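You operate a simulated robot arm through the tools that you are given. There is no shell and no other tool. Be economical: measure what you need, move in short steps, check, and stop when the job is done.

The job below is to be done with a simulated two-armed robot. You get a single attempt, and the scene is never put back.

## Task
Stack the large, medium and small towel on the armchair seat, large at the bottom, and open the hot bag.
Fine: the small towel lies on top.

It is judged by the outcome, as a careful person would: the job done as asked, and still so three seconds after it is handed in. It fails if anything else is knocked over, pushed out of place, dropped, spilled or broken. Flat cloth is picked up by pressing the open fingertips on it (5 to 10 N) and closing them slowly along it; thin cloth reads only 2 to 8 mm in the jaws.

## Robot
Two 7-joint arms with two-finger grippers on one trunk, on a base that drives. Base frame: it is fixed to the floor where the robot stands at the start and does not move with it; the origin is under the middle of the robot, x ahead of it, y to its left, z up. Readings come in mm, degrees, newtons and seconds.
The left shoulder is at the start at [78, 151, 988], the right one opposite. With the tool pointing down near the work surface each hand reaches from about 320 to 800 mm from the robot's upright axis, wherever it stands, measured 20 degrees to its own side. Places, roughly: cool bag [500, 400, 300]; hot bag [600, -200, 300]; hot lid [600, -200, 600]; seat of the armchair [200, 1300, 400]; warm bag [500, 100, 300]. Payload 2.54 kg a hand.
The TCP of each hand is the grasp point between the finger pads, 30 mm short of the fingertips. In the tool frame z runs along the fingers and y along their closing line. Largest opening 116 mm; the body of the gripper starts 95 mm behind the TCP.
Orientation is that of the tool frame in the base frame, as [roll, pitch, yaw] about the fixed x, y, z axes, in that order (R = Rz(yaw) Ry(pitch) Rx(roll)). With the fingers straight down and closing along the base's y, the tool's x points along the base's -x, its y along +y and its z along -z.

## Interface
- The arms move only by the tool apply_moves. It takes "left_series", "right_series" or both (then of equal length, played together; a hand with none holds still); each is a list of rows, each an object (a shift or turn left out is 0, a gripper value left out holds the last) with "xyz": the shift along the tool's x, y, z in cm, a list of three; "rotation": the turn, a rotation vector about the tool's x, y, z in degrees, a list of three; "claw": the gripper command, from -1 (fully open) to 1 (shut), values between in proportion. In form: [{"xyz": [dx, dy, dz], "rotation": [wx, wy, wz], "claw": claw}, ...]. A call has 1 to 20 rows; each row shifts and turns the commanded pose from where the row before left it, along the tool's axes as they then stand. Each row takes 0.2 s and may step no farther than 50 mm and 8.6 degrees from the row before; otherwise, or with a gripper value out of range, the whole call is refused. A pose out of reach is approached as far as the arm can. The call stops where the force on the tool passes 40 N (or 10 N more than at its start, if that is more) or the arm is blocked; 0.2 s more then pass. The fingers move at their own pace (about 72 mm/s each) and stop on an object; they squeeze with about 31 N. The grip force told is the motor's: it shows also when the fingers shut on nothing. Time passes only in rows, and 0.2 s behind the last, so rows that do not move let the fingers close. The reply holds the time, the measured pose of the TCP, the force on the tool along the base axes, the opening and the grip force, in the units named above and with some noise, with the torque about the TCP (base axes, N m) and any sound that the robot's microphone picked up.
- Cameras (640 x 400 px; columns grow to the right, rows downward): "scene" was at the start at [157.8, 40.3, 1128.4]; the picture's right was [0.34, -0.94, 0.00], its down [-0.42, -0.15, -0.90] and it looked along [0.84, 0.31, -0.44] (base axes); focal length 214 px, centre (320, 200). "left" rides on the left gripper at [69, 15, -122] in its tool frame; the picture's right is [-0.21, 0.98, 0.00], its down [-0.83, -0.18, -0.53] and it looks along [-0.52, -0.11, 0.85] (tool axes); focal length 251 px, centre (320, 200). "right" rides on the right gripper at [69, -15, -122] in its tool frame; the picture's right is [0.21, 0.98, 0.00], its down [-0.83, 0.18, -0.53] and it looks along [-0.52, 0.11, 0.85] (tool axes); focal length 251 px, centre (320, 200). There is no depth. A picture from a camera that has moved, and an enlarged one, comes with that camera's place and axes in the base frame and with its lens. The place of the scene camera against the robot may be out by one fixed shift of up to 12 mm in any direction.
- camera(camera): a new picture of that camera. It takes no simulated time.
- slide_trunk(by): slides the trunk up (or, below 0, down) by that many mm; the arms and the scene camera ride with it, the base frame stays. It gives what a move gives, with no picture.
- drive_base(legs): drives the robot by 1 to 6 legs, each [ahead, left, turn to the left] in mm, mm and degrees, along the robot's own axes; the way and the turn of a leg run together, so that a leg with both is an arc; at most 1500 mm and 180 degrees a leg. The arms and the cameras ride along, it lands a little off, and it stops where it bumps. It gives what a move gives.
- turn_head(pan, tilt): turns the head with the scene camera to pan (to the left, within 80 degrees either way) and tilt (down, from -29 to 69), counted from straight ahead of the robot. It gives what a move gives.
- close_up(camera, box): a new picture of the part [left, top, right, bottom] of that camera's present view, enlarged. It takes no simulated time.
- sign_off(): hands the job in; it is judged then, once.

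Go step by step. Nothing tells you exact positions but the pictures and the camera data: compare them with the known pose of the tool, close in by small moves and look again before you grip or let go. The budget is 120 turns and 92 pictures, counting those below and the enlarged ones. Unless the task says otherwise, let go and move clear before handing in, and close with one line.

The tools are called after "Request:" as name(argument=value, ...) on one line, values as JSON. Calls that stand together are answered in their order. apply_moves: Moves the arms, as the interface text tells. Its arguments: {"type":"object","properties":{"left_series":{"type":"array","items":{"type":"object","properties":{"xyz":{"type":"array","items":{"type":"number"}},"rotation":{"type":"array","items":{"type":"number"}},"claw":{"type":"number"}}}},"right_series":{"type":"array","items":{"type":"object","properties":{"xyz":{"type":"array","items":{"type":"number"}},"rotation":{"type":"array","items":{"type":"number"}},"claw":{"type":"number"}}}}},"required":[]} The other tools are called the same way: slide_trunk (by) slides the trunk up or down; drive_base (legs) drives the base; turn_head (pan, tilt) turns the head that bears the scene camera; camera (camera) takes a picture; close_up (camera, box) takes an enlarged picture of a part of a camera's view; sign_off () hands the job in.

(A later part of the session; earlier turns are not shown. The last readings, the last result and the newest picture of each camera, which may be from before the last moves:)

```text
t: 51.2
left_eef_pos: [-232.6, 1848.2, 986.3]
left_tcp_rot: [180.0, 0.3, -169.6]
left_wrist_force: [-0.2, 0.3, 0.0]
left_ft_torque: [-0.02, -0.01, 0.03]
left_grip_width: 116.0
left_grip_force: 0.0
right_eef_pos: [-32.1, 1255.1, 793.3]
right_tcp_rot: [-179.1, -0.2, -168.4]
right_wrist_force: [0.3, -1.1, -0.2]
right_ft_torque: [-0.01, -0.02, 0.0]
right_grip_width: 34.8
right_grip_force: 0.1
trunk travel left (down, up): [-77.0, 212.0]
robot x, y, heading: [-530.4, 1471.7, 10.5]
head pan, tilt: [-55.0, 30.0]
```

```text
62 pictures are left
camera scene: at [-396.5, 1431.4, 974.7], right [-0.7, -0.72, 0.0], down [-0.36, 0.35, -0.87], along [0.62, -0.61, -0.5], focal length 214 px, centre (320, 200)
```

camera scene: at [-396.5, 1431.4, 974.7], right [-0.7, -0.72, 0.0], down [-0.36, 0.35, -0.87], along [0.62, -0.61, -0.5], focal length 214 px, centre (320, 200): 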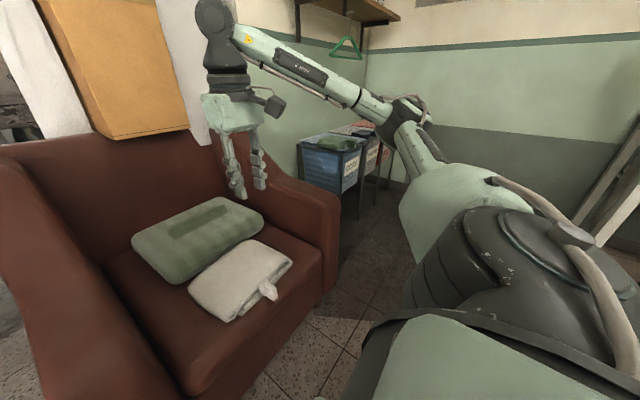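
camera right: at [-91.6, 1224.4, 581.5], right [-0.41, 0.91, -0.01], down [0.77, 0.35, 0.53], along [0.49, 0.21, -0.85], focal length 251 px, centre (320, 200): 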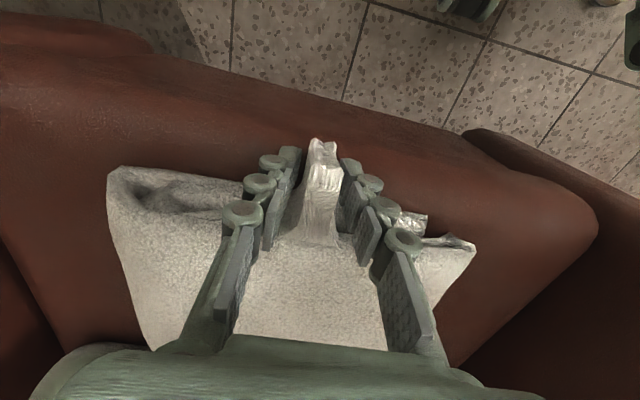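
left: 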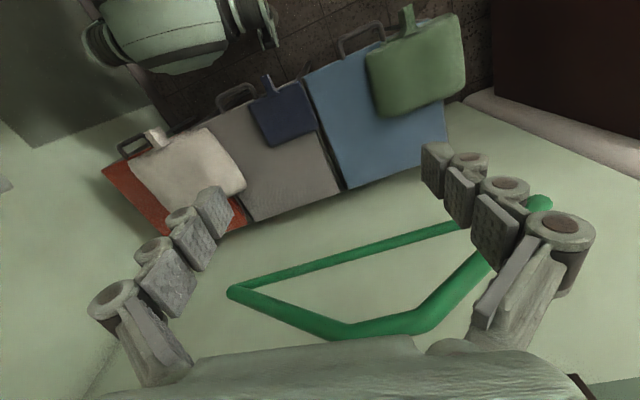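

The large towel sits well on the seat. Now I drive back to the shelf, to stand between the green and navy towels.

Request:
drive_base(legs=[[0, -1263, 0], [150, 0, 0]])

Request:
turn_head(pan=10, tilt=45)

Request:
camera(camera="scene")

Request:
camera(camera="right")

Request:
camera(camera="left")

```text
t: 64.4
left_eef_pos: [148.7, 667.7, 986.4]
left_tcp_rot: [180.0, 0.3, -167.8]
left_wrist_force: [0.3, 0.0, -0.2]
left_ft_torque: [0.01, 0.01, 0.0]
left_grip_width: 116.1
left_grip_force: 0.1
right_eef_pos: [367.8, 80.1, 794.0]
right_tcp_rot: [-179.2, -0.3, -166.6]
right_wrist_force: [0.3, -0.3, 0.4]
right_ft_torque: [0.0, 0.01, -0.04]
right_grip_width: 34.9
right_grip_force: 0.2
trunk travel left (down, up): [-77.0, 212.0]
robot x, y, heading: [-139.6, 283.4, 12.1]
head pan, tilt: [-55.0, 30.0]
```

```text
t: 65.8
left_eef_pos: [149.7, 668.0, 987.1]
left_tcp_rot: [180.0, 0.3, -167.8]
left_wrist_force: [-0.2, -0.4, -0.2]
left_ft_torque: [0.0, 0.01, 0.02]
left_grip_width: 116.1
left_grip_force: 0.2
right_eef_pos: [366.0, 80.6, 792.9]
right_tcp_rot: [-179.2, -0.2, -166.5]
right_wrist_force: [-0.2, 0.6, -0.4]
right_ft_torque: [0.02, -0.01, -0.01]
right_grip_width: 34.7
right_grip_force: 0.1
trunk travel left (down, up): [-77.0, 212.0]
robot x, y, heading: [-140.2, 283.9, 12.5]
head pan, tilt: [10.0, 45.0]
```

```text
61 pictures are left
camera scene: at [6.2, 337.5, 952.2], right [0.38, -0.93, 0.0], down [-0.65, -0.27, -0.71], along [0.65, 0.27, -0.71], focal length 214 px, centre (320, 200)
```

scene: 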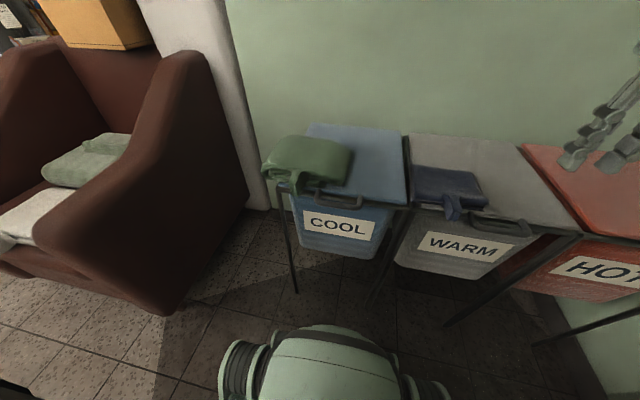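

```text
60 pictures are left
camera right: at [304.2, 50.9, 915.9], right [-0.43, 0.9, -0.01], down [0.76, 0.38, 0.53], along [0.48, 0.22, -0.85], focal length 251 px, centre (320, 200)
```

right: 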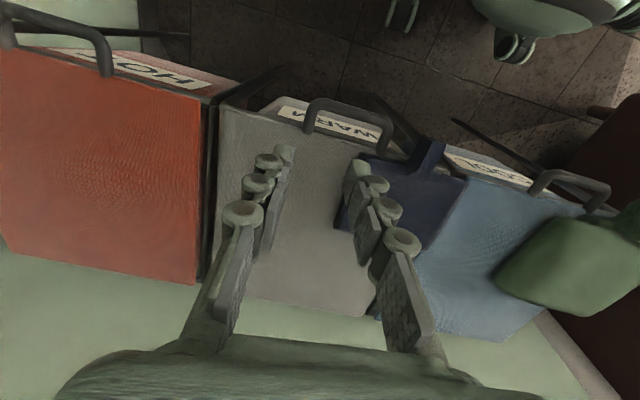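

```text
59 pictures are left
camera left: at [77.6, 667.3, 1109.7], right [0.0, 1.0, 0.0], down [0.84, 0.0, 0.54], along [0.54, 0.0, -0.84], focal length 251 px, centre (320, 200)
```

left: 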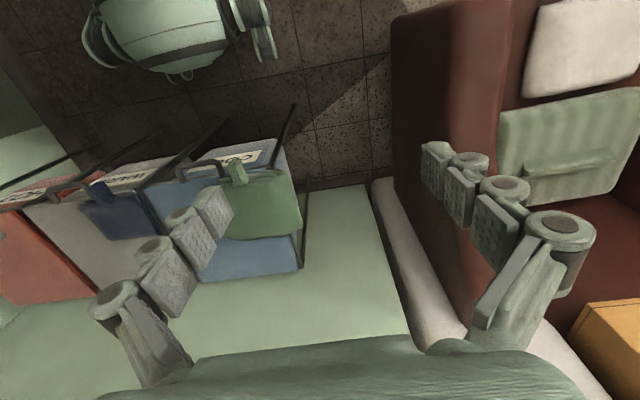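

From the hand cameras: the navy tab is near (353, 218, 635) and the green tab near (315, 502, 640). I move both hands above them and look again.

Request:
apply_moves(left_series=[{"xyz": [-1.6, -2.5, 3.3], "claw": 0.3}, {"xyz": [-1.6, -2.5, 3.3]}, {"xyz": [-1.6, -2.5, 3.3]}, {"xyz": [-1.6, -2.5, 3.3]}, {"xyz": [-1.6, -2.5, 3.3]}, {"xyz": [-1.6, -2.5, 3.3]}, {"xyz": [-1.6, -2.5, 3.3]}, {"xyz": [-1.4, -2.2, 3]}, {}], right_series=[{"xyz": [-0.2, 1.7, 1], "claw": 0.35}, {"xyz": [-0.2, 1.7, 1]}, {"xyz": [-0.2, 1.7, 1]}, {"xyz": [-0.2, 1.7, 1]}, {"xyz": [-0.2, 1.7, 1]}, {"xyz": [-0.2, 1.7, 1]}, {"xyz": [-0.2, 1.7, 1]}, {"xyz": [-0.2, 1.6, 1]}, {}])

Request:
camera(camera="left")

Request:
camera(camera="right")

```text
t: 67.8
left_eef_pos: [313.4, 503.7, 727.1]
left_tcp_rot: [-180.0, 0.3, -167.8]
left_wrist_force: [0.3, 0.8, -0.9]
left_ft_torque: [0.01, 0.01, 0.01]
left_grip_width: 40.7
left_grip_force: 0.0
right_eef_pos: [353.9, 213.4, 711.1]
right_tcp_rot: [-179.2, -0.3, -166.6]
right_wrist_force: [0.8, 0.2, -0.1]
right_ft_torque: [0.03, 0.01, 0.03]
right_grip_width: 37.6
right_grip_force: 0.0
trunk travel left (down, up): [-77.0, 212.0]
robot x, y, heading: [-139.7, 282.1, 12.3]
head pan, tilt: [10.0, 45.0]
```

```text
58 pictures are left
camera left: at [242.6, 503.2, 850.2], right [0.0, 1.0, 0.0], down [0.84, 0.0, 0.54], along [0.54, 0.0, -0.84], focal length 251 px, centre (320, 200)
```

left: 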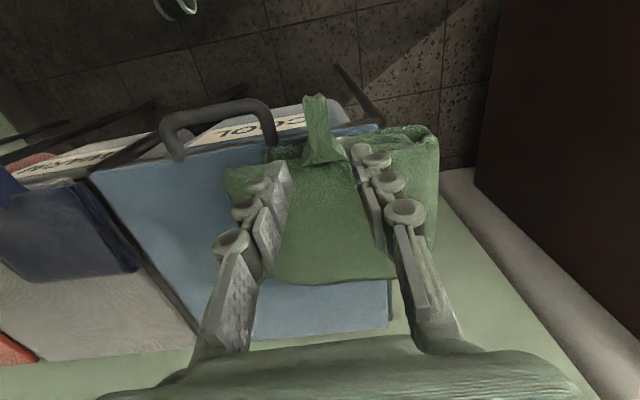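

```text
57 pictures are left
camera right: at [290.0, 183.9, 834.4], right [-0.43, 0.9, -0.01], down [0.76, 0.38, 0.53], along [0.48, 0.22, -0.85], focal length 251 px, centre (320, 200)
```

right: 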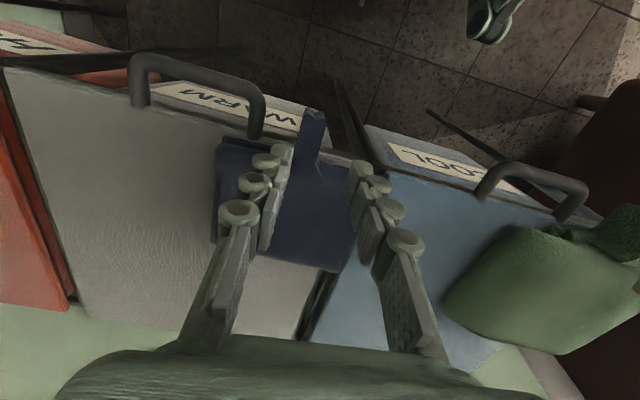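

Both tabs are centred between the fingers within a few mm. I descend with both hands to about z 648.

Request:
apply_moves(left_series=[{"xyz": [0.5, -0.1, 2]}, {"xyz": [0, 0, 2]}, {"xyz": [0, 0, 2]}, {"xyz": [0, 0, 1.7]}, {}], right_series=[{"xyz": [0.2, -0.5, 1.5]}, {"xyz": [0, 0, 1.5]}, {"xyz": [0, 0, 1.5]}, {"xyz": [0, 0, 1.5]}, {}])

Request:
camera(camera="left")

Request:
camera(camera="right")

Request:
close_up(camera="scene", box=[240, 110, 520, 285])

```text
t: 68.5
left_eef_pos: [311.4, 497.9, 695.7]
left_tcp_rot: [-179.3, 1.2, -168.0]
left_wrist_force: [-11.5, 1.5, 27.3]
left_ft_torque: [-0.5, -0.35, -0.54]
left_grip_width: 30.4
left_grip_force: 13.8
right_eef_pos: [350.8, 207.5, 680.2]
right_tcp_rot: [-179.2, -0.1, -166.5]
right_wrist_force: [0.0, -0.6, 0.6]
right_ft_torque: [-0.01, 0.02, -0.02]
right_grip_width: 37.5
right_grip_force: 0.0
trunk travel left (down, up): [-77.0, 212.0]
robot x, y, heading: [-139.7, 284.8, 12.4]
head pan, tilt: [10.0, 45.0]
stopped in row 3 (left hand): the force on the tool passed its limit at 51 N (the readings are from after the stop); the commanded pose is now the measured one
```

```text
56 pictures are left
camera left: at [238.5, 498.1, 817.9], right [0.01, 1.0, -0.01], down [0.83, 0.0, 0.55], along [0.55, -0.01, -0.83], focal length 251 px, centre (320, 200)
```

left: 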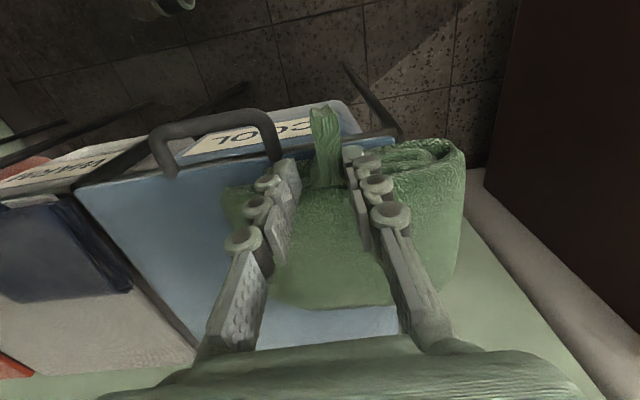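

```text
55 pictures are left
camera right: at [286.6, 177.5, 803.5], right [-0.44, 0.9, -0.01], down [0.76, 0.38, 0.53], along [0.48, 0.22, -0.85], focal length 251 px, centre (320, 200)
```

right: 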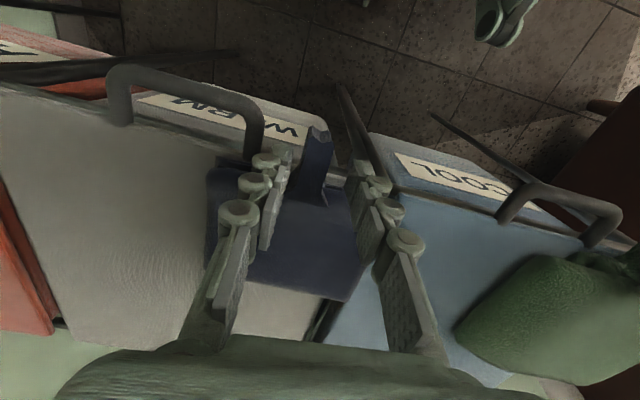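

```text
2.29 times, centred on (380, 198) of scene
camera zoom: at [4.0, 336.9, 953.1], right [0.38, -0.92, 0.0], down [-0.65, -0.27, -0.71], along [0.66, 0.27, -0.7], focal length 490 px, centre (183, 206)
```

zoom: 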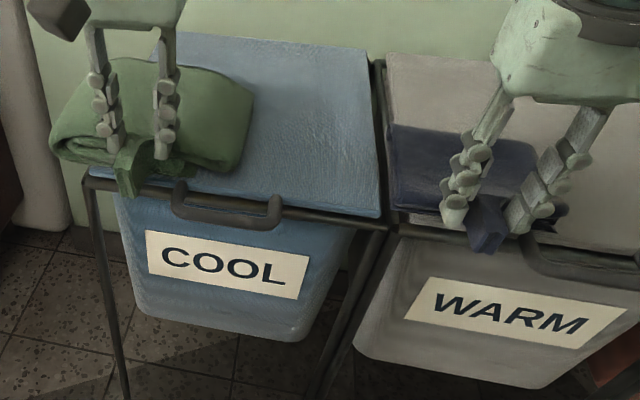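

The left fingertips came down on the towel's front edge instead of in front of it. I raise the left hand, move it back 25 mm, and let the right hand go on separately.

Request:
apply_moves(left_series=[{"xyz": [0, 0, -2]}, {"xyz": [0, 0, -1.5]}, {"xyz": [1.5, 0.2, 0]}, {"xyz": [1.0, 0, 0]}, {}], right_series=[{}, {"xyz": [0, 0, 1]}, {"xyz": [0, 0, 1]}, {"xyz": [0, 0, 1]}, {}])

Request:
camera(camera="left")

Request:
close_up(camera="scene", box=[240, 110, 520, 285])

Request:
camera(camera="right")

```text
t: 69.7
left_eef_pos: [285.5, 495.9, 725.8]
left_tcp_rot: [-179.5, 0.8, -167.9]
left_wrist_force: [0.4, 0.3, 0.0]
left_ft_torque: [0.02, 0.0, 0.0]
left_grip_width: 40.6
left_grip_force: 0.2
right_eef_pos: [351.3, 207.8, 649.1]
right_tcp_rot: [-179.2, -0.2, -166.6]
right_wrist_force: [-0.3, -0.2, -0.3]
right_ft_torque: [-0.04, -0.01, 0.04]
right_grip_width: 37.7
right_grip_force: 0.0
trunk travel left (down, up): [-77.0, 212.0]
robot x, y, heading: [-137.1, 282.0, 12.1]
head pan, tilt: [10.0, 45.0]
```

```text
53 pictures are left
camera left: at [214.1, 496.6, 848.1], right [0.0, 1.0, 0.0], down [0.84, 0.0, 0.55], along [0.55, -0.01, -0.84], focal length 251 px, centre (320, 200)
```

left: 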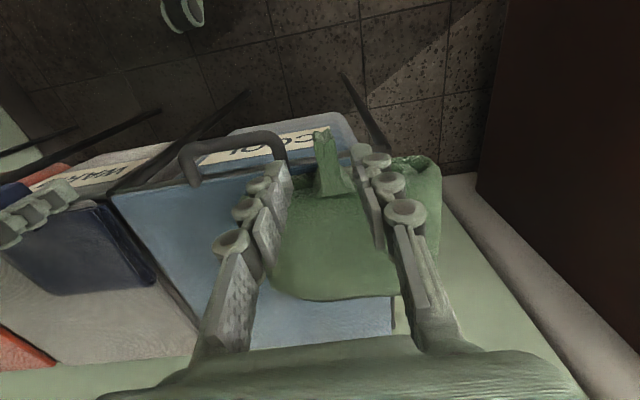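

```text
2.29 times, centred on (380, 198) of scene
camera zoom: at [6.1, 337.6, 952.1], right [0.38, -0.92, 0.0], down [-0.65, -0.27, -0.71], along [0.65, 0.27, -0.71], focal length 490 px, centre (183, 206)
```

zoom: 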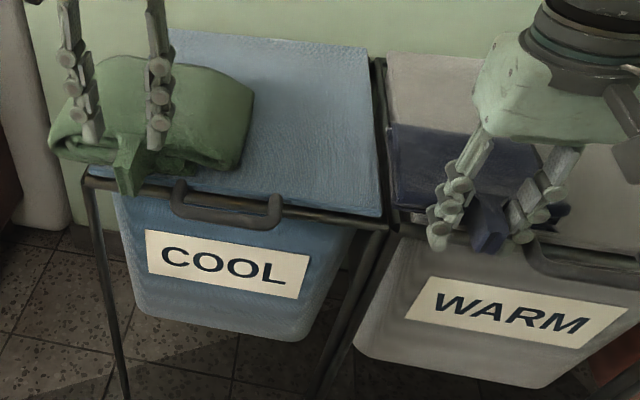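

```text
51 pictures are left
camera right: at [288.0, 178.1, 771.5], right [-0.44, 0.9, -0.01], down [0.76, 0.38, 0.53], along [0.48, 0.22, -0.85], focal length 251 px, centre (320, 200)
```

right: 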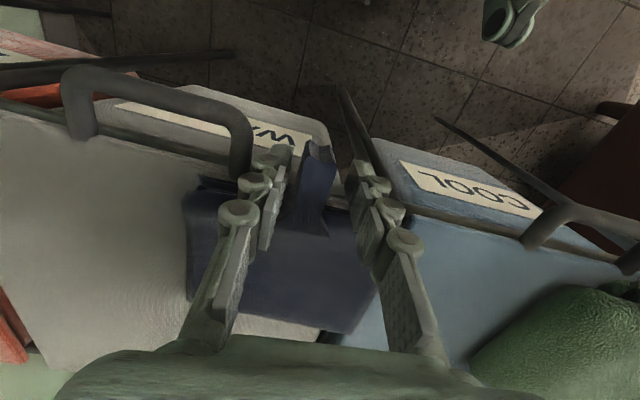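

Navy tab is between the right fingers. I close the right hand while the left goes forward 11 mm and down.

Request:
apply_moves(left_series=[{"xyz": [-1.1, 0.1, 2]}, {"xyz": [0, 0, 2]}, {"xyz": [0, 0, 2]}, {"xyz": [0, 0, 1.4]}, {}], right_series=[{"xyz": [0, 0, 0.3], "claw": 0.6}, {"claw": 0.8}, {"claw": 1}, {}, {}])

Request:
camera(camera="left")

Request:
close_up(camera="scene", box=[240, 110, 520, 285])

```text
t: 70.8
left_eef_pos: [298.8, 498.5, 653.5]
left_tcp_rot: [-179.5, 0.8, -167.9]
left_wrist_force: [-0.1, 0.6, 0.0]
left_ft_torque: [0.01, -0.03, 0.01]
left_grip_width: 40.6
left_grip_force: 0.1
right_eef_pos: [352.3, 207.3, 646.8]
right_tcp_rot: [-179.2, -0.2, -166.7]
right_wrist_force: [0.1, 0.3, 0.9]
right_ft_torque: [0.04, 0.03, -0.03]
right_grip_width: 14.4
right_grip_force: 31.0
trunk travel left (down, up): [-77.0, 212.0]
robot x, y, heading: [-133.6, 279.9, 12.2]
head pan, tilt: [10.0, 45.0]
```

```text
50 pictures are left
camera left: at [226.1, 498.8, 775.1], right [0.0, 1.0, -0.01], down [0.84, 0.0, 0.55], along [0.55, -0.01, -0.84], focal length 251 px, centre (320, 200)
```

left: 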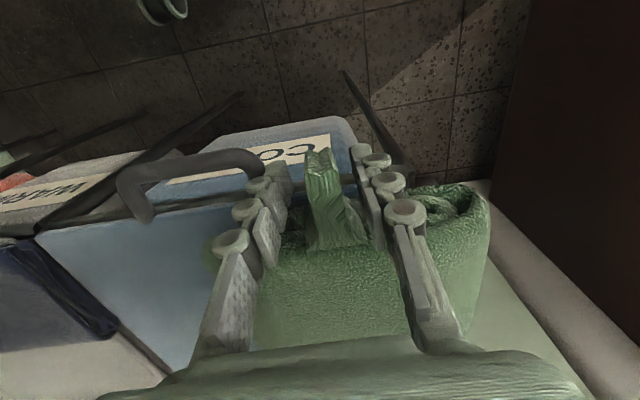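

```text
2.29 times, centred on (380, 198) of scene
camera zoom: at [6.1, 337.6, 952.1], right [0.38, -0.92, 0.0], down [-0.65, -0.27, -0.71], along [0.65, 0.27, -0.71], focal length 490 px, centre (183, 206)
```

zoom: 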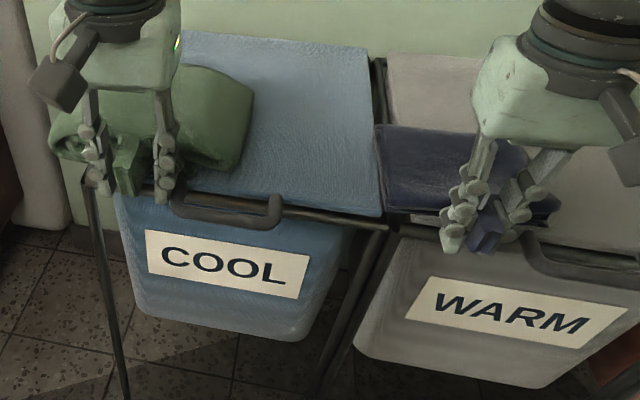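

Both tabs are straddled and the navy one is gripped (14.4 mm). I close the left hand, then lift both together.

Request:
apply_moves(left_series=[{"claw": 0.6}, {"claw": 0.8}, {"claw": 1}, {}, {}])

Request:
apply_moves(left_series=[{"xyz": [0, 0, -1]}, {"xyz": [0, 0, -1]}, {"xyz": [0, 0, -1.5]}, {"xyz": [0, 0, -1.5]}, {"xyz": [0, 0, -1.5]}, {"xyz": [0, 0, -1.5]}, {"xyz": [0, 0, -2]}, {}], right_series=[{"xyz": [0, 0, -1]}, {"xyz": [0, 0, -1]}, {"xyz": [0, 0, -1.5]}, {"xyz": [0, 0, -1.5]}, {"xyz": [0, 0, -1.5]}, {"xyz": [0, 0, -1.5]}, {"xyz": [0, 0, -2]}, {}])

Request:
camera(camera="scene")

```text
t: 72.0
left_eef_pos: [297.9, 498.7, 653.3]
left_tcp_rot: [-179.5, 0.8, -168.0]
left_wrist_force: [1.5, -0.1, -0.2]
left_ft_torque: [0.13, 0.07, -0.04]
left_grip_width: 14.6
left_grip_force: 31.1
right_eef_pos: [352.5, 208.4, 646.6]
right_tcp_rot: [-179.3, -0.2, -166.5]
right_wrist_force: [-0.1, -0.2, -0.1]
right_ft_torque: [0.1, 0.06, 0.04]
right_grip_width: 14.3
right_grip_force: 30.2
trunk travel left (down, up): [-77.0, 212.0]
robot x, y, heading: [-139.1, 284.4, 12.3]
head pan, tilt: [10.0, 45.0]
```

```text
t: 73.8
left_eef_pos: [297.9, 497.8, 751.9]
left_tcp_rot: [-179.5, 0.7, -167.9]
left_wrist_force: [-0.7, 0.3, -2.1]
left_ft_torque: [-0.06, 0.16, -0.01]
left_grip_width: 15.0
left_grip_force: 31.1
right_eef_pos: [350.8, 206.4, 746.4]
right_tcp_rot: [-179.2, -0.3, -166.6]
right_wrist_force: [0.4, 0.0, -0.9]
right_ft_torque: [0.0, 0.02, 0.05]
right_grip_width: 14.5
right_grip_force: 31.1
trunk travel left (down, up): [-77.0, 212.0]
robot x, y, heading: [-136.8, 283.0, 12.2]
head pan, tilt: [10.0, 45.0]
```

```text
48 pictures are left
camera scene: at [6.2, 337.6, 952.1], right [0.38, -0.92, 0.0], down [-0.65, -0.27, -0.71], along [0.65, 0.27, -0.71], focal length 214 px, centre (320, 200)
```

scene: 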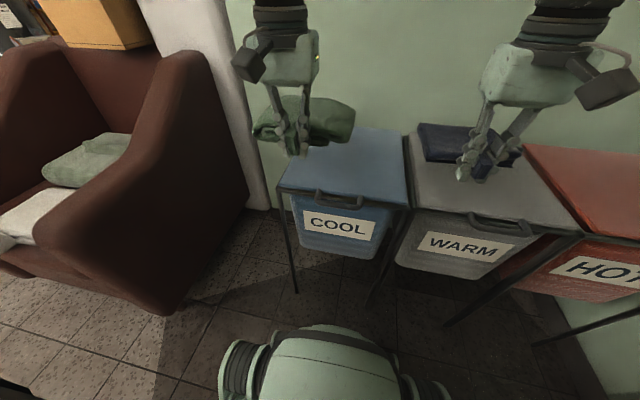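

Both towels hang firmly from the hands. I back off, raise the trunk, and drive left so the green towel comes over the large one.

Request:
drive_base(legs=[[-180, 0, -1.7]])

Request:
slide_trunk(by=100)

Request:
drive_base(legs=[[0, 816, 0]])

Request:
turn_head(pan=25, tilt=45)

Request:
camera(camera="scene")

Request:
camera(camera="left")

```text
t: 75.4
left_eef_pos: [126.2, 448.8, 752.1]
left_tcp_rot: [-179.5, 0.7, -169.6]
left_wrist_force: [-0.1, -0.2, -2.7]
left_ft_torque: [-0.07, 0.16, 0.02]
left_grip_width: 14.8
left_grip_force: 31.2
right_eef_pos: [172.2, 156.2, 746.9]
right_tcp_rot: [-179.2, -0.3, -168.3]
right_wrist_force: [-1.3, 0.5, -0.5]
right_ft_torque: [-0.04, 0.06, 0.03]
right_grip_width: 14.4
right_grip_force: 30.3
trunk travel left (down, up): [-77.0, 212.0]
robot x, y, heading: [-315.8, 249.2, 10.5]
head pan, tilt: [10.0, 45.0]
```

```text
t: 76.7
left_eef_pos: [127.7, 448.8, 852.2]
left_tcp_rot: [-179.4, 0.6, -169.6]
left_wrist_force: [0.0, 0.0, -1.6]
left_ft_torque: [-0.01, 0.16, -0.03]
left_grip_width: 14.5
left_grip_force: 30.6
right_eef_pos: [172.0, 157.7, 846.9]
right_tcp_rot: [-179.1, -0.3, -168.3]
right_wrist_force: [0.3, -1.0, -1.3]
right_ft_torque: [-0.03, 0.05, -0.01]
right_grip_width: 14.5
right_grip_force: 31.1
trunk travel left (down, up): [-177.0, 112.0]
robot x, y, heading: [-316.1, 241.7, 10.7]
head pan, tilt: [10.0, 45.0]
```

```text
t: 84.8
left_eef_pos: [-29.0, 1244.8, 852.0]
left_tcp_rot: [-179.4, 0.6, -168.9]
left_wrist_force: [-0.4, 0.0, -2.2]
left_ft_torque: [-0.04, 0.12, 0.0]
left_grip_width: 14.8
left_grip_force: 30.8
right_eef_pos: [19.1, 952.2, 847.1]
right_tcp_rot: [-179.2, -0.2, -167.6]
right_wrist_force: [0.1, 0.6, -0.7]
right_ft_torque: [0.01, 0.05, 0.03]
right_grip_width: 14.6
right_grip_force: 30.6
trunk travel left (down, up): [-177.0, 112.0]
robot x, y, heading: [-472.6, 1037.3, 11.4]
head pan, tilt: [10.0, 45.0]
```

```text
t: 85.6
left_eef_pos: [-30.2, 1245.1, 853.3]
left_tcp_rot: [-179.5, 0.8, -168.9]
left_wrist_force: [0.4, 0.0, -1.1]
left_ft_torque: [-0.07, 0.17, 0.0]
left_grip_width: 14.8
left_grip_force: 30.6
right_eef_pos: [18.8, 953.0, 846.4]
right_tcp_rot: [-179.2, -0.3, -167.7]
right_wrist_force: [0.4, 0.0, -1.1]
right_ft_torque: [-0.01, 0.06, 0.0]
right_grip_width: 14.5
right_grip_force: 31.0
trunk travel left (down, up): [-177.0, 112.0]
robot x, y, heading: [-468.8, 1038.0, 11.2]
head pan, tilt: [25.0, 45.0]
```

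```text
47 pictures are left
camera scene: at [-333.3, 1107.8, 1052.1], right [0.59, -0.81, 0.0], down [-0.57, -0.42, -0.71], along [0.57, 0.42, -0.71], focal length 214 px, centre (320, 200)
```

scene: 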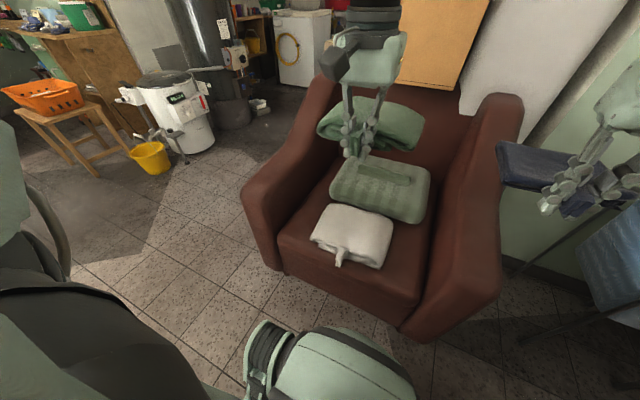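

```text
46 pictures are left
camera left: at [-101.2, 1246.0, 974.2], right [0.02, 1.0, -0.01], down [0.84, -0.02, 0.55], along [0.55, -0.02, -0.84], focal length 251 px, centre (320, 200)
```

left: 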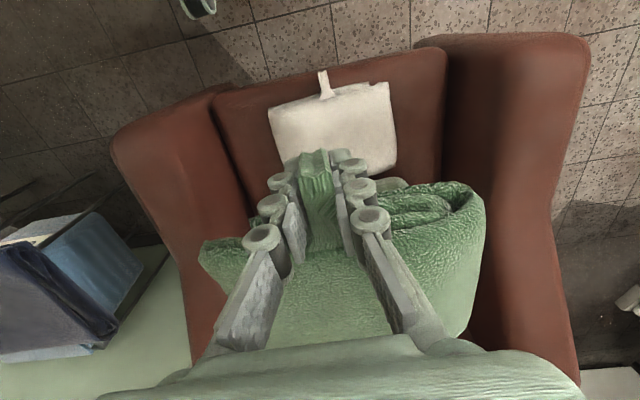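

The large towel occupies a 224–390, l 1121–1350 and is square. I lower the trunk and the left hand, moving 25 mm ahead and 6 mm left, to just above it.

Request:
slide_trunk(by=-100)

Request:
apply_moves(left_series=[{"xyz": [-0.8, 0.2, 3]}, {"xyz": [-0.8, 0.2, 3]}, {"xyz": [-0.9, 0.2, 3]}, {"xyz": [0, 0, 3]}, {"xyz": [0, 0, 3]}, {"xyz": [0, 0, 3]}, {"xyz": [0, 0, 2]}, {}])

Request:
camera(camera="left")

Request:
camera(camera="scene")

```text
t: 86.9
left_eef_pos: [-30.7, 1244.1, 752.4]
left_tcp_rot: [-179.4, 0.8, -169.0]
left_wrist_force: [0.6, -0.1, -2.4]
left_ft_torque: [-0.01, 0.15, 0.01]
left_grip_width: 14.6
left_grip_force: 31.2
right_eef_pos: [19.8, 951.7, 746.4]
right_tcp_rot: [-179.1, -0.1, -167.6]
right_wrist_force: [0.5, 0.6, 0.2]
right_ft_torque: [-0.03, 0.01, 0.0]
right_grip_width: 14.3
right_grip_force: 31.1
trunk travel left (down, up): [-77.0, 212.0]
robot x, y, heading: [-470.0, 1039.6, 11.1]
head pan, tilt: [25.0, 45.0]
```

```text
t: 88.7
left_eef_pos: [-5.6, 1256.2, 552.6]
left_tcp_rot: [-179.4, 0.8, -169.0]
left_wrist_force: [0.1, 0.3, -2.3]
left_ft_torque: [-0.03, 0.17, 0.01]
left_grip_width: 14.8
left_grip_force: 31.6
left hand out of reach, approached as far as the arm can: row 7
right_eef_pos: [19.8, 952.2, 747.5]
right_tcp_rot: [-179.2, -0.3, -167.7]
right_wrist_force: [-0.1, -0.2, -0.1]
right_ft_torque: [-0.01, 0.04, -0.02]
right_grip_width: 14.3
right_grip_force: 31.3
trunk travel left (down, up): [-77.0, 212.0]
robot x, y, heading: [-465.6, 1035.6, 11.5]
head pan, tilt: [25.0, 45.0]
```

```text
45 pictures are left
camera left: at [-77.0, 1259.8, 674.2], right [0.02, 1.0, -0.01], down [0.84, -0.01, 0.55], along [0.55, -0.02, -0.84], focal length 251 px, centre (320, 200)
```

left: 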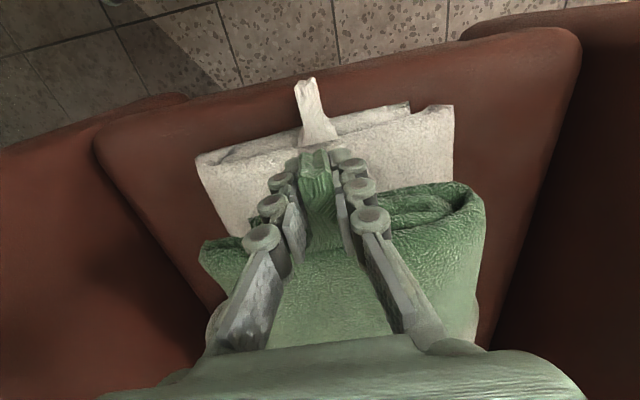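

```text
44 pictures are left
camera scene: at [-333.3, 1107.8, 952.1], right [0.59, -0.81, 0.0], down [-0.57, -0.42, -0.71], along [0.57, 0.42, -0.71], focal length 214 px, centre (320, 200)
```

scene: 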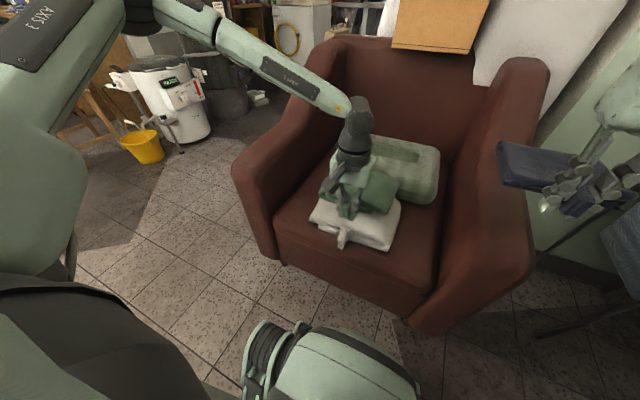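

The arm is at its reach limit in depth, so I use the trunk for the rest: 35 mm down first.

Request:
slide_trunk(by=-35)

Request:
camera(camera="left")

Request:
close_up(camera="scene", box=[250, 90, 470, 270])

```text
t: 89.5
left_eef_pos: [-4.8, 1257.5, 517.9]
left_tcp_rot: [-179.4, 0.8, -168.9]
left_wrist_force: [-0.1, -0.2, -1.9]
left_ft_torque: [0.0, 0.14, -0.02]
left_grip_width: 14.9
left_grip_force: 30.7
right_eef_pos: [19.2, 952.1, 711.8]
right_tcp_rot: [-179.2, -0.2, -167.6]
right_wrist_force: [0.0, 0.3, -0.2]
right_ft_torque: [0.01, 0.04, -0.01]
right_grip_width: 14.5
right_grip_force: 30.7
trunk travel left (down, up): [-42.0, 247.0]
robot x, y, heading: [-468.4, 1035.8, 11.4]
head pan, tilt: [25.0, 45.0]
```

```text
43 pictures are left
camera left: at [-77.1, 1259.7, 639.6], right [0.02, 1.0, -0.01], down [0.84, -0.01, 0.55], along [0.55, -0.02, -0.84], focal length 251 px, centre (320, 200)
```

left: 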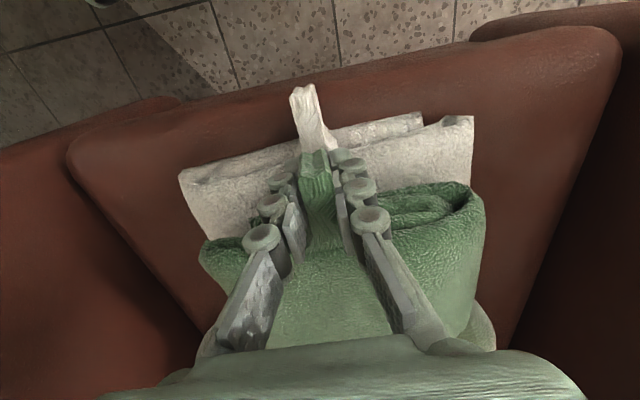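

```text
2.22 times, centred on (360, 180) of scene
camera zoom: at [-333.4, 1107.8, 917.2], right [0.59, -0.81, 0.0], down [-0.57, -0.42, -0.71], along [0.57, 0.42, -0.71], focal length 477 px, centre (231, 244)
```

zoom: 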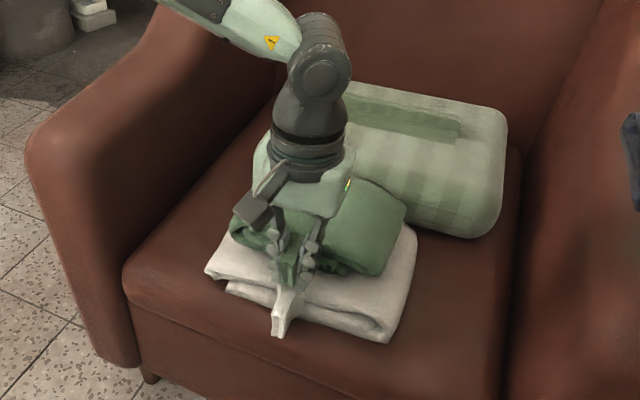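

Well aligned. I lower in small trunk steps, watching the force.

Request:
slide_trunk(by=-10)

Request:
slide_trunk(by=-5)

Request:
slide_trunk(by=-4)

```text
t: 90.1
left_eef_pos: [-4.8, 1257.8, 507.1]
left_tcp_rot: [-179.4, 0.8, -168.9]
left_wrist_force: [0.2, -0.8, -0.7]
left_ft_torque: [-0.06, 0.17, -0.03]
left_grip_width: 15.1
left_grip_force: 30.8
right_eef_pos: [20.1, 953.0, 702.9]
right_tcp_rot: [-179.1, -0.3, -167.7]
right_wrist_force: [-0.8, -0.8, -0.2]
right_ft_torque: [-0.02, 0.01, -0.01]
right_grip_width: 14.3
right_grip_force: 31.5
trunk travel left (down, up): [-32.0, 257.0]
robot x, y, heading: [-471.6, 1036.3, 11.2]
head pan, tilt: [25.0, 45.0]
```

```text
t: 90.6
left_eef_pos: [-5.3, 1257.6, 505.5]
left_tcp_rot: [-179.4, 1.0, -168.7]
left_wrist_force: [-7.7, 4.5, 24.0]
left_ft_torque: [-0.22, 0.53, -0.11]
left_grip_width: 14.7
left_grip_force: 30.9
right_eef_pos: [19.0, 953.2, 700.1]
right_tcp_rot: [-179.2, -0.1, -167.6]
right_wrist_force: [0.2, -0.7, -0.4]
right_ft_torque: [-0.04, 0.02, 0.01]
right_grip_width: 14.4
right_grip_force: 30.7
trunk travel left (down, up): [-27.0, 262.0]
robot x, y, heading: [-469.2, 1037.0, 11.1]
head pan, tilt: [25.0, 45.0]
```

```text
t: 91.0
left_eef_pos: [-5.1, 1256.9, 505.3]
left_tcp_rot: [-179.4, 1.0, -168.8]
left_wrist_force: [-7.6, 1.6, 16.3]
left_ft_torque: [-0.2, 0.47, -0.07]
left_grip_width: 14.8
left_grip_force: 30.8
right_eef_pos: [19.5, 952.2, 696.8]
right_tcp_rot: [-179.3, -0.2, -167.7]
right_wrist_force: [-0.3, 0.3, 0.2]
right_ft_torque: [-0.03, -0.01, -0.01]
right_grip_width: 14.3
right_grip_force: 31.2
trunk travel left (down, up): [-26.0, 263.0]
robot x, y, heading: [-473.8, 1036.3, 11.5]
head pan, tilt: [25.0, 45.0]
stopped: the force on the tool passed its limit at 46 N (the readings are from after the stop); the commanded pose is now the measured one
```

Contact at z 505: the green towel rests on the large one. I ease up 3 mm and release it.

Request:
slide_trunk(by=3)

Request:
apply_moves(left_series=[{"claw": 0.85}, {"claw": 0.7}, {"claw": 0.5}, {"claw": 0.3}, {}])

Request:
close_up(camera="scene", box=[250, 90, 470, 270])

```text
t: 91.5
left_eef_pos: [-4.4, 1258.0, 505.7]
left_tcp_rot: [-179.4, 0.8, -168.9]
left_wrist_force: [-1.9, -0.5, 1.7]
left_ft_torque: [-0.09, 0.27, -0.02]
left_grip_width: 14.8
left_grip_force: 31.0
right_eef_pos: [18.8, 952.5, 697.3]
right_tcp_rot: [-179.2, -0.3, -167.6]
right_wrist_force: [0.2, 0.6, -0.7]
right_ft_torque: [-0.01, 0.02, 0.02]
right_grip_width: 14.4
right_grip_force: 31.3
trunk travel left (down, up): [-29.0, 260.0]
robot x, y, heading: [-470.5, 1040.5, 11.3]
head pan, tilt: [25.0, 45.0]
```

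```text
t: 92.7
left_eef_pos: [-5.7, 1259.8, 506.5]
left_tcp_rot: [-179.4, 1.0, -168.8]
left_wrist_force: [-0.5, -0.5, -0.5]
left_ft_torque: [-0.01, -0.02, 0.01]
left_grip_width: 40.6
left_grip_force: 0.1
right_eef_pos: [18.9, 953.1, 697.8]
right_tcp_rot: [-179.2, -0.2, -167.6]
right_wrist_force: [-0.1, 0.3, -1.6]
right_ft_torque: [-0.01, 0.01, 0.04]
right_grip_width: 14.4
right_grip_force: 31.1
trunk travel left (down, up): [-29.0, 260.0]
robot x, y, heading: [-468.5, 1039.5, 11.3]
head pan, tilt: [25.0, 45.0]
```

```text
2.22 times, centred on (360, 180) of scene
camera zoom: at [-333.5, 1107.9, 903.9], right [0.59, -0.81, 0.0], down [-0.57, -0.42, -0.71], along [0.57, 0.42, -0.71], focal length 477 px, centre (231, 244)
```

zoom: 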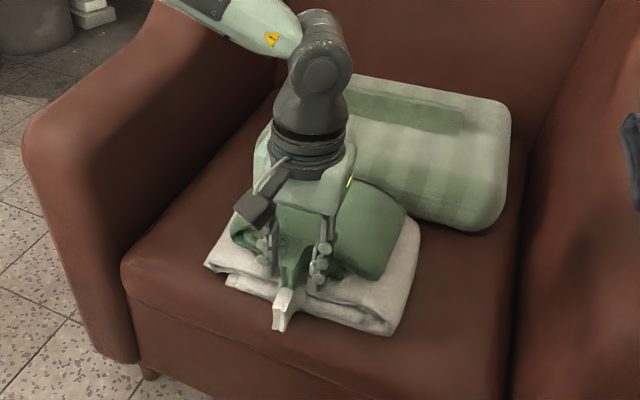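

Released. I lift the left hand straight up clear, raise the trunk, and check the stack.

Request:
apply_moves(left_series=[{"xyz": [0.2, 0, -1.5]}, {"xyz": [0.2, 0, -2.5]}, {"xyz": [0, 0, -4]}, {"xyz": [0, 0, -5]}, {"xyz": [0, 0, -5]}, {"xyz": [0, 0, -5]}, {"xyz": [0, 0, -5]}, {"xyz": [0.5, 0, -5]}, {}])

Request:
slide_trunk(by=130)

Request:
camera(camera="scene")

Request:
camera(camera="left")

```text
refused: row 8 steps farther than a row can; nothing moved
```

```text
t: 94.3
left_eef_pos: [-2.5, 1257.3, 637.3]
left_tcp_rot: [-179.4, 0.9, -168.8]
left_wrist_force: [0.6, -0.5, -0.7]
left_ft_torque: [-0.01, -0.02, -0.04]
left_grip_width: 40.8
left_grip_force: 0.1
right_eef_pos: [19.5, 953.2, 828.5]
right_tcp_rot: [-179.2, -0.3, -167.6]
right_wrist_force: [0.0, 0.3, -0.2]
right_ft_torque: [-0.04, 0.03, 0.04]
right_grip_width: 14.5
right_grip_force: 31.0
trunk travel left (down, up): [-159.0, 130.0]
robot x, y, heading: [-470.6, 1033.8, 11.4]
head pan, tilt: [25.0, 45.0]
```

```text
40 pictures are left
camera scene: at [-333.4, 1107.9, 1033.8], right [0.59, -0.81, 0.0], down [-0.57, -0.42, -0.71], along [0.57, 0.42, -0.71], focal length 214 px, centre (320, 200)
```

scene: 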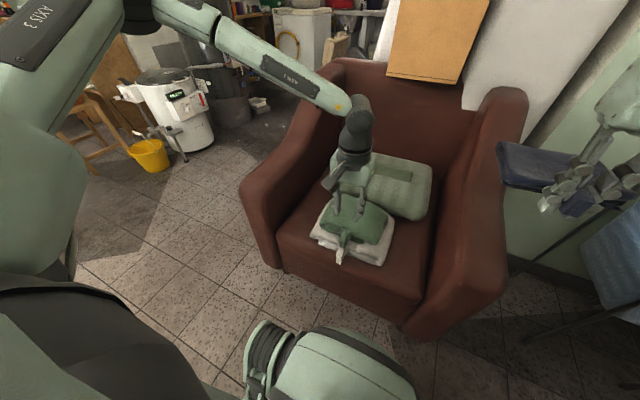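

```text
39 pictures are left
camera left: at [-76.7, 1259.8, 758.3], right [0.02, 1.0, -0.01], down [0.84, -0.01, 0.55], along [0.55, -0.02, -0.84], focal length 251 px, centre (320, 200)
```

left: 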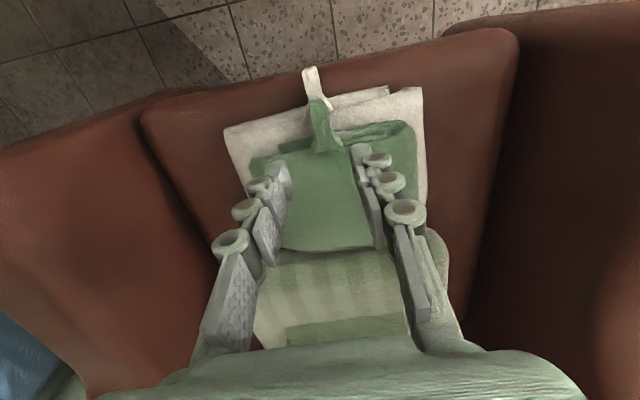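

The green towel lies nicely centred on the large one. I raise the left hand, then shift left so the navy towel comes over the stack.

Request:
apply_moves(left_series=[{"xyz": [0, 0, -5]}, {"xyz": [0, 0, -5]}, {"xyz": [0, 0, -5]}, {"xyz": [0, 0, -5]}, {}])

Request:
drive_base(legs=[[0, 326, -0.6], [25, 0, 0]])

Request:
turn_head(pan=-10, tilt=48)

Request:
camera(camera="right")

Request:
camera(camera="scene")

```text
t: 95.5
left_eef_pos: [-4.3, 1263.9, 834.8]
left_tcp_rot: [-179.3, 0.9, -168.8]
left_wrist_force: [0.5, 0.6, 0.0]
left_ft_torque: [0.02, -0.01, 0.01]
left_grip_width: 40.5
left_grip_force: 0.1
right_eef_pos: [19.1, 953.5, 828.6]
right_tcp_rot: [-179.2, -0.1, -167.6]
right_wrist_force: [0.0, 0.1, 0.1]
right_ft_torque: [-0.03, 0.04, 0.0]
right_grip_width: 14.1
right_grip_force: 30.9
trunk travel left (down, up): [-159.0, 130.0]
robot x, y, heading: [-468.2, 1035.1, 11.7]
head pan, tilt: [25.0, 45.0]
```

```text
t: 99.6
left_eef_pos: [-38.8, 1583.2, 834.9]
left_tcp_rot: [-179.4, 0.9, -169.5]
left_wrist_force: [-1.4, -0.4, -0.8]
left_ft_torque: [0.0, 0.02, 0.0]
left_grip_width: 40.7
left_grip_force: 0.1
right_eef_pos: [-17.8, 1271.1, 827.9]
right_tcp_rot: [-179.2, -0.4, -168.4]
right_wrist_force: [0.0, -1.1, -1.4]
right_ft_torque: [0.0, 0.07, -0.01]
right_grip_width: 14.3
right_grip_force: 31.5
trunk travel left (down, up): [-159.0, 130.0]
robot x, y, heading: [-504.9, 1362.9, 10.6]
head pan, tilt: [25.0, 45.0]
```

```text
t: 100.6
left_eef_pos: [-39.5, 1583.3, 834.0]
left_tcp_rot: [-179.3, 1.0, -169.6]
left_wrist_force: [0.0, 0.3, 0.2]
left_ft_torque: [-0.01, -0.01, 0.01]
left_grip_width: 40.7
left_grip_force: 0.1
right_eef_pos: [-18.8, 1270.7, 828.7]
right_tcp_rot: [-179.1, -0.2, -168.4]
right_wrist_force: [0.3, 0.5, -0.5]
right_ft_torque: [0.01, 0.07, -0.02]
right_grip_width: 14.5
right_grip_force: 31.6
trunk travel left (down, up): [-159.0, 130.0]
robot x, y, heading: [-509.8, 1360.9, 10.5]
head pan, tilt: [-10.0, 48.0]
```

```text
38 pictures are left
camera right: at [-83.4, 1243.5, 951.3], right [-0.41, 0.91, -0.01], down [0.77, 0.35, 0.53], along [0.49, 0.21, -0.85], focal length 251 px, centre (320, 200)
```

right: 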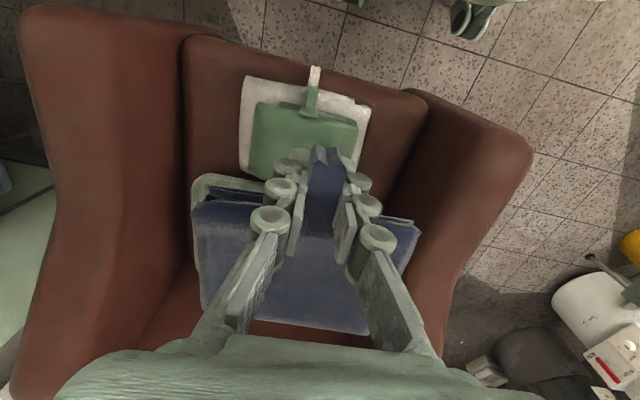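

```text
37 pictures are left
camera scene: at [-357.6, 1384.1, 1029.7], right [0.01, -1.0, 0.0], down [-0.74, -0.01, -0.67], along [0.67, 0.01, -0.74], focal length 214 px, centre (320, 200)
```

scene: 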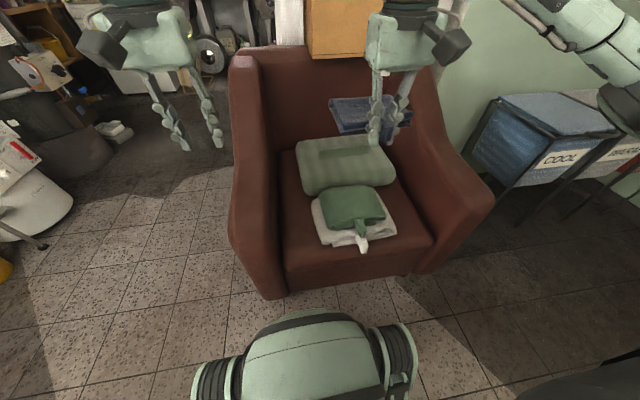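

I estimate that the navy towel needs 43 mm more ahead to be centred. I lower trunk and hand to just above the stack.

Request:
slide_trunk(by=-80)

Request:
apply_moves(right_series=[{"xyz": [-1.1, 0, 2.8]}, {"xyz": [-1.1, 0, 2.8]}, {"xyz": [-1.1, 0, 2.8]}, {"xyz": [-1.0, 0, 2.8]}, {"xyz": [0, 0, 2.8]}, {"xyz": [0, 0, 2]}, {}])

Request:
camera(camera="right")

Request:
close_up(camera="scene", box=[250, 90, 470, 270])

```text
t: 101.8
left_eef_pos: [-40.1, 1582.3, 754.3]
left_tcp_rot: [-179.4, 1.0, -169.6]
left_wrist_force: [-0.1, 0.4, 0.6]
left_ft_torque: [-0.01, 0.0, 0.04]
left_grip_width: 40.8
left_grip_force: 0.0
right_eef_pos: [-19.6, 1271.0, 748.9]
right_tcp_rot: [-179.1, -0.2, -168.3]
right_wrist_force: [0.4, -0.6, -1.2]
right_ft_torque: [-0.01, 0.02, -0.02]
right_grip_width: 14.2
right_grip_force: 30.7
trunk travel left (down, up): [-79.0, 210.0]
robot x, y, heading: [-508.7, 1361.9, 10.6]
head pan, tilt: [-10.0, 48.0]
```

```text
t: 103.4
left_eef_pos: [-38.7, 1581.7, 754.0]
left_tcp_rot: [-179.3, 1.1, -169.5]
left_wrist_force: [-0.7, 0.1, 0.0]
left_ft_torque: [-0.01, 0.03, 0.01]
left_grip_width: 40.3
left_grip_force: 0.1
right_eef_pos: [22.9, 1275.1, 585.4]
right_tcp_rot: [-179.2, -0.4, -168.3]
right_wrist_force: [0.2, -0.2, -0.4]
right_ft_torque: [0.0, 0.02, -0.03]
right_grip_width: 14.0
right_grip_force: 30.7
trunk travel left (down, up): [-79.0, 210.0]
robot x, y, heading: [-504.7, 1361.8, 10.8]
head pan, tilt: [-10.0, 48.0]
```

```text
36 pictures are left
camera right: at [-41.0, 1246.8, 708.2], right [-0.41, 0.91, -0.01], down [0.77, 0.35, 0.53], along [0.49, 0.21, -0.85], focal length 251 px, centre (320, 200)
```

right: 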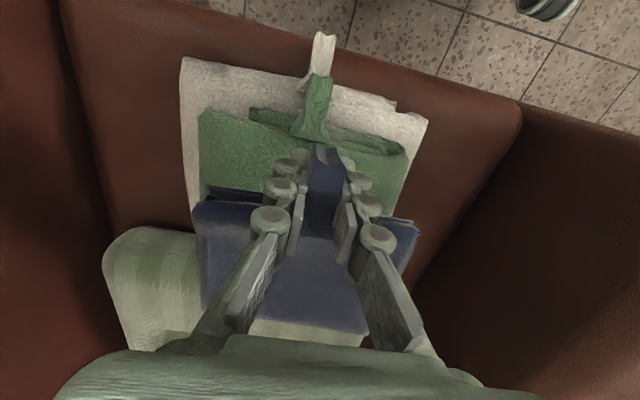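

```text
2.22 times, centred on (360, 180) of scene
camera zoom: at [-357.6, 1384.0, 949.7], right [0.01, -1.0, 0.0], down [-0.74, -0.01, -0.67], along [0.67, 0.01, -0.74], focal length 477 px, centre (231, 244)
```

zoom: 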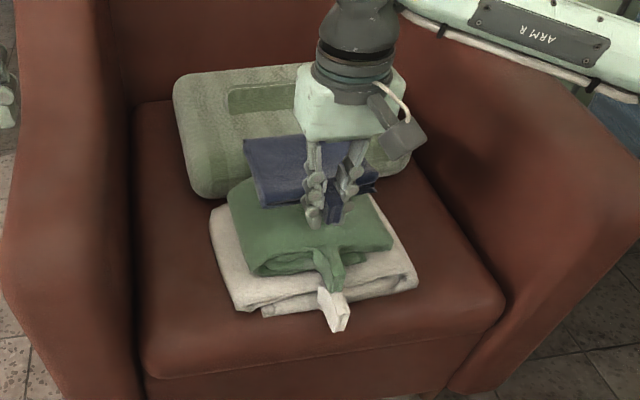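

Centred over the green towel. I lower it the last few centimetres.

Request:
apply_moves(right_series=[{"xyz": [0, 0, 1.5]}, {"xyz": [0, 0, 1]}, {"xyz": [0, 0, 0.6]}, {}])

Request:
apply_moves(right_series=[{"xyz": [0, 0, 0.3]}, {}])

Request:
camera(camera="right")

Request:
close_up(camera="scene", box=[280, 130, 440, 260])

```text
t: 104.4
left_eef_pos: [-39.6, 1583.1, 753.7]
left_tcp_rot: [-179.5, 1.1, -169.5]
left_wrist_force: [-0.2, 0.1, -0.1]
left_ft_torque: [0.03, -0.02, -0.01]
left_grip_width: 40.7
left_grip_force: 0.0
right_eef_pos: [23.5, 1275.6, 555.9]
right_tcp_rot: [-179.2, -0.2, -168.1]
right_wrist_force: [0.5, 0.6, -0.7]
right_ft_torque: [-0.01, 0.05, 0.03]
right_grip_width: 14.7
right_grip_force: 30.4
trunk travel left (down, up): [-79.0, 210.0]
robot x, y, heading: [-505.3, 1364.3, 10.6]
head pan, tilt: [-10.0, 48.0]
```

```text
t: 105.0
left_eef_pos: [-38.6, 1582.3, 754.6]
left_tcp_rot: [-179.4, 0.9, -169.5]
left_wrist_force: [-0.1, -0.6, -0.5]
left_ft_torque: [0.0, -0.01, -0.01]
left_grip_width: 40.5
left_grip_force: 0.1
right_eef_pos: [23.1, 1275.8, 554.5]
right_tcp_rot: [-179.3, -0.2, -168.3]
right_wrist_force: [0.3, 0.2, -0.4]
right_ft_torque: [-0.03, 0.05, 0.02]
right_grip_width: 14.4
right_grip_force: 31.4
trunk travel left (down, up): [-79.0, 210.0]
robot x, y, heading: [-505.7, 1362.6, 10.8]
head pan, tilt: [-10.0, 48.0]
```

```text
34 pictures are left
camera right: at [-40.9, 1247.9, 676.2], right [-0.41, 0.91, -0.01], down [0.77, 0.35, 0.53], along [0.49, 0.21, -0.85], focal length 251 px, centre (320, 200)
```

right: 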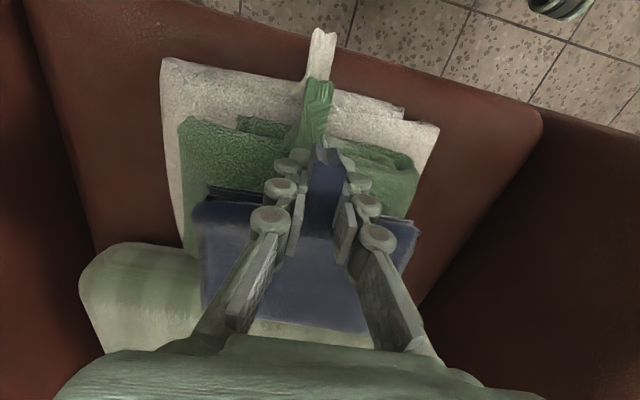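

```text
3.08 times, centred on (360, 195) of scene
camera zoom: at [-357.6, 1384.0, 949.7], right [0.01, -1.0, 0.0], down [-0.74, -0.01, -0.67], along [0.67, 0.01, -0.74], focal length 660 px, centre (197, 215)
```

zoom: 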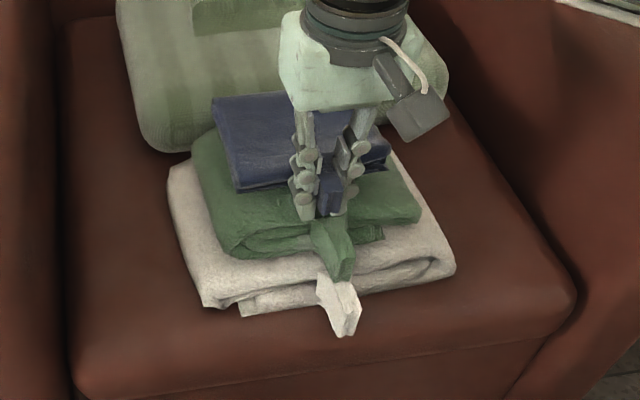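

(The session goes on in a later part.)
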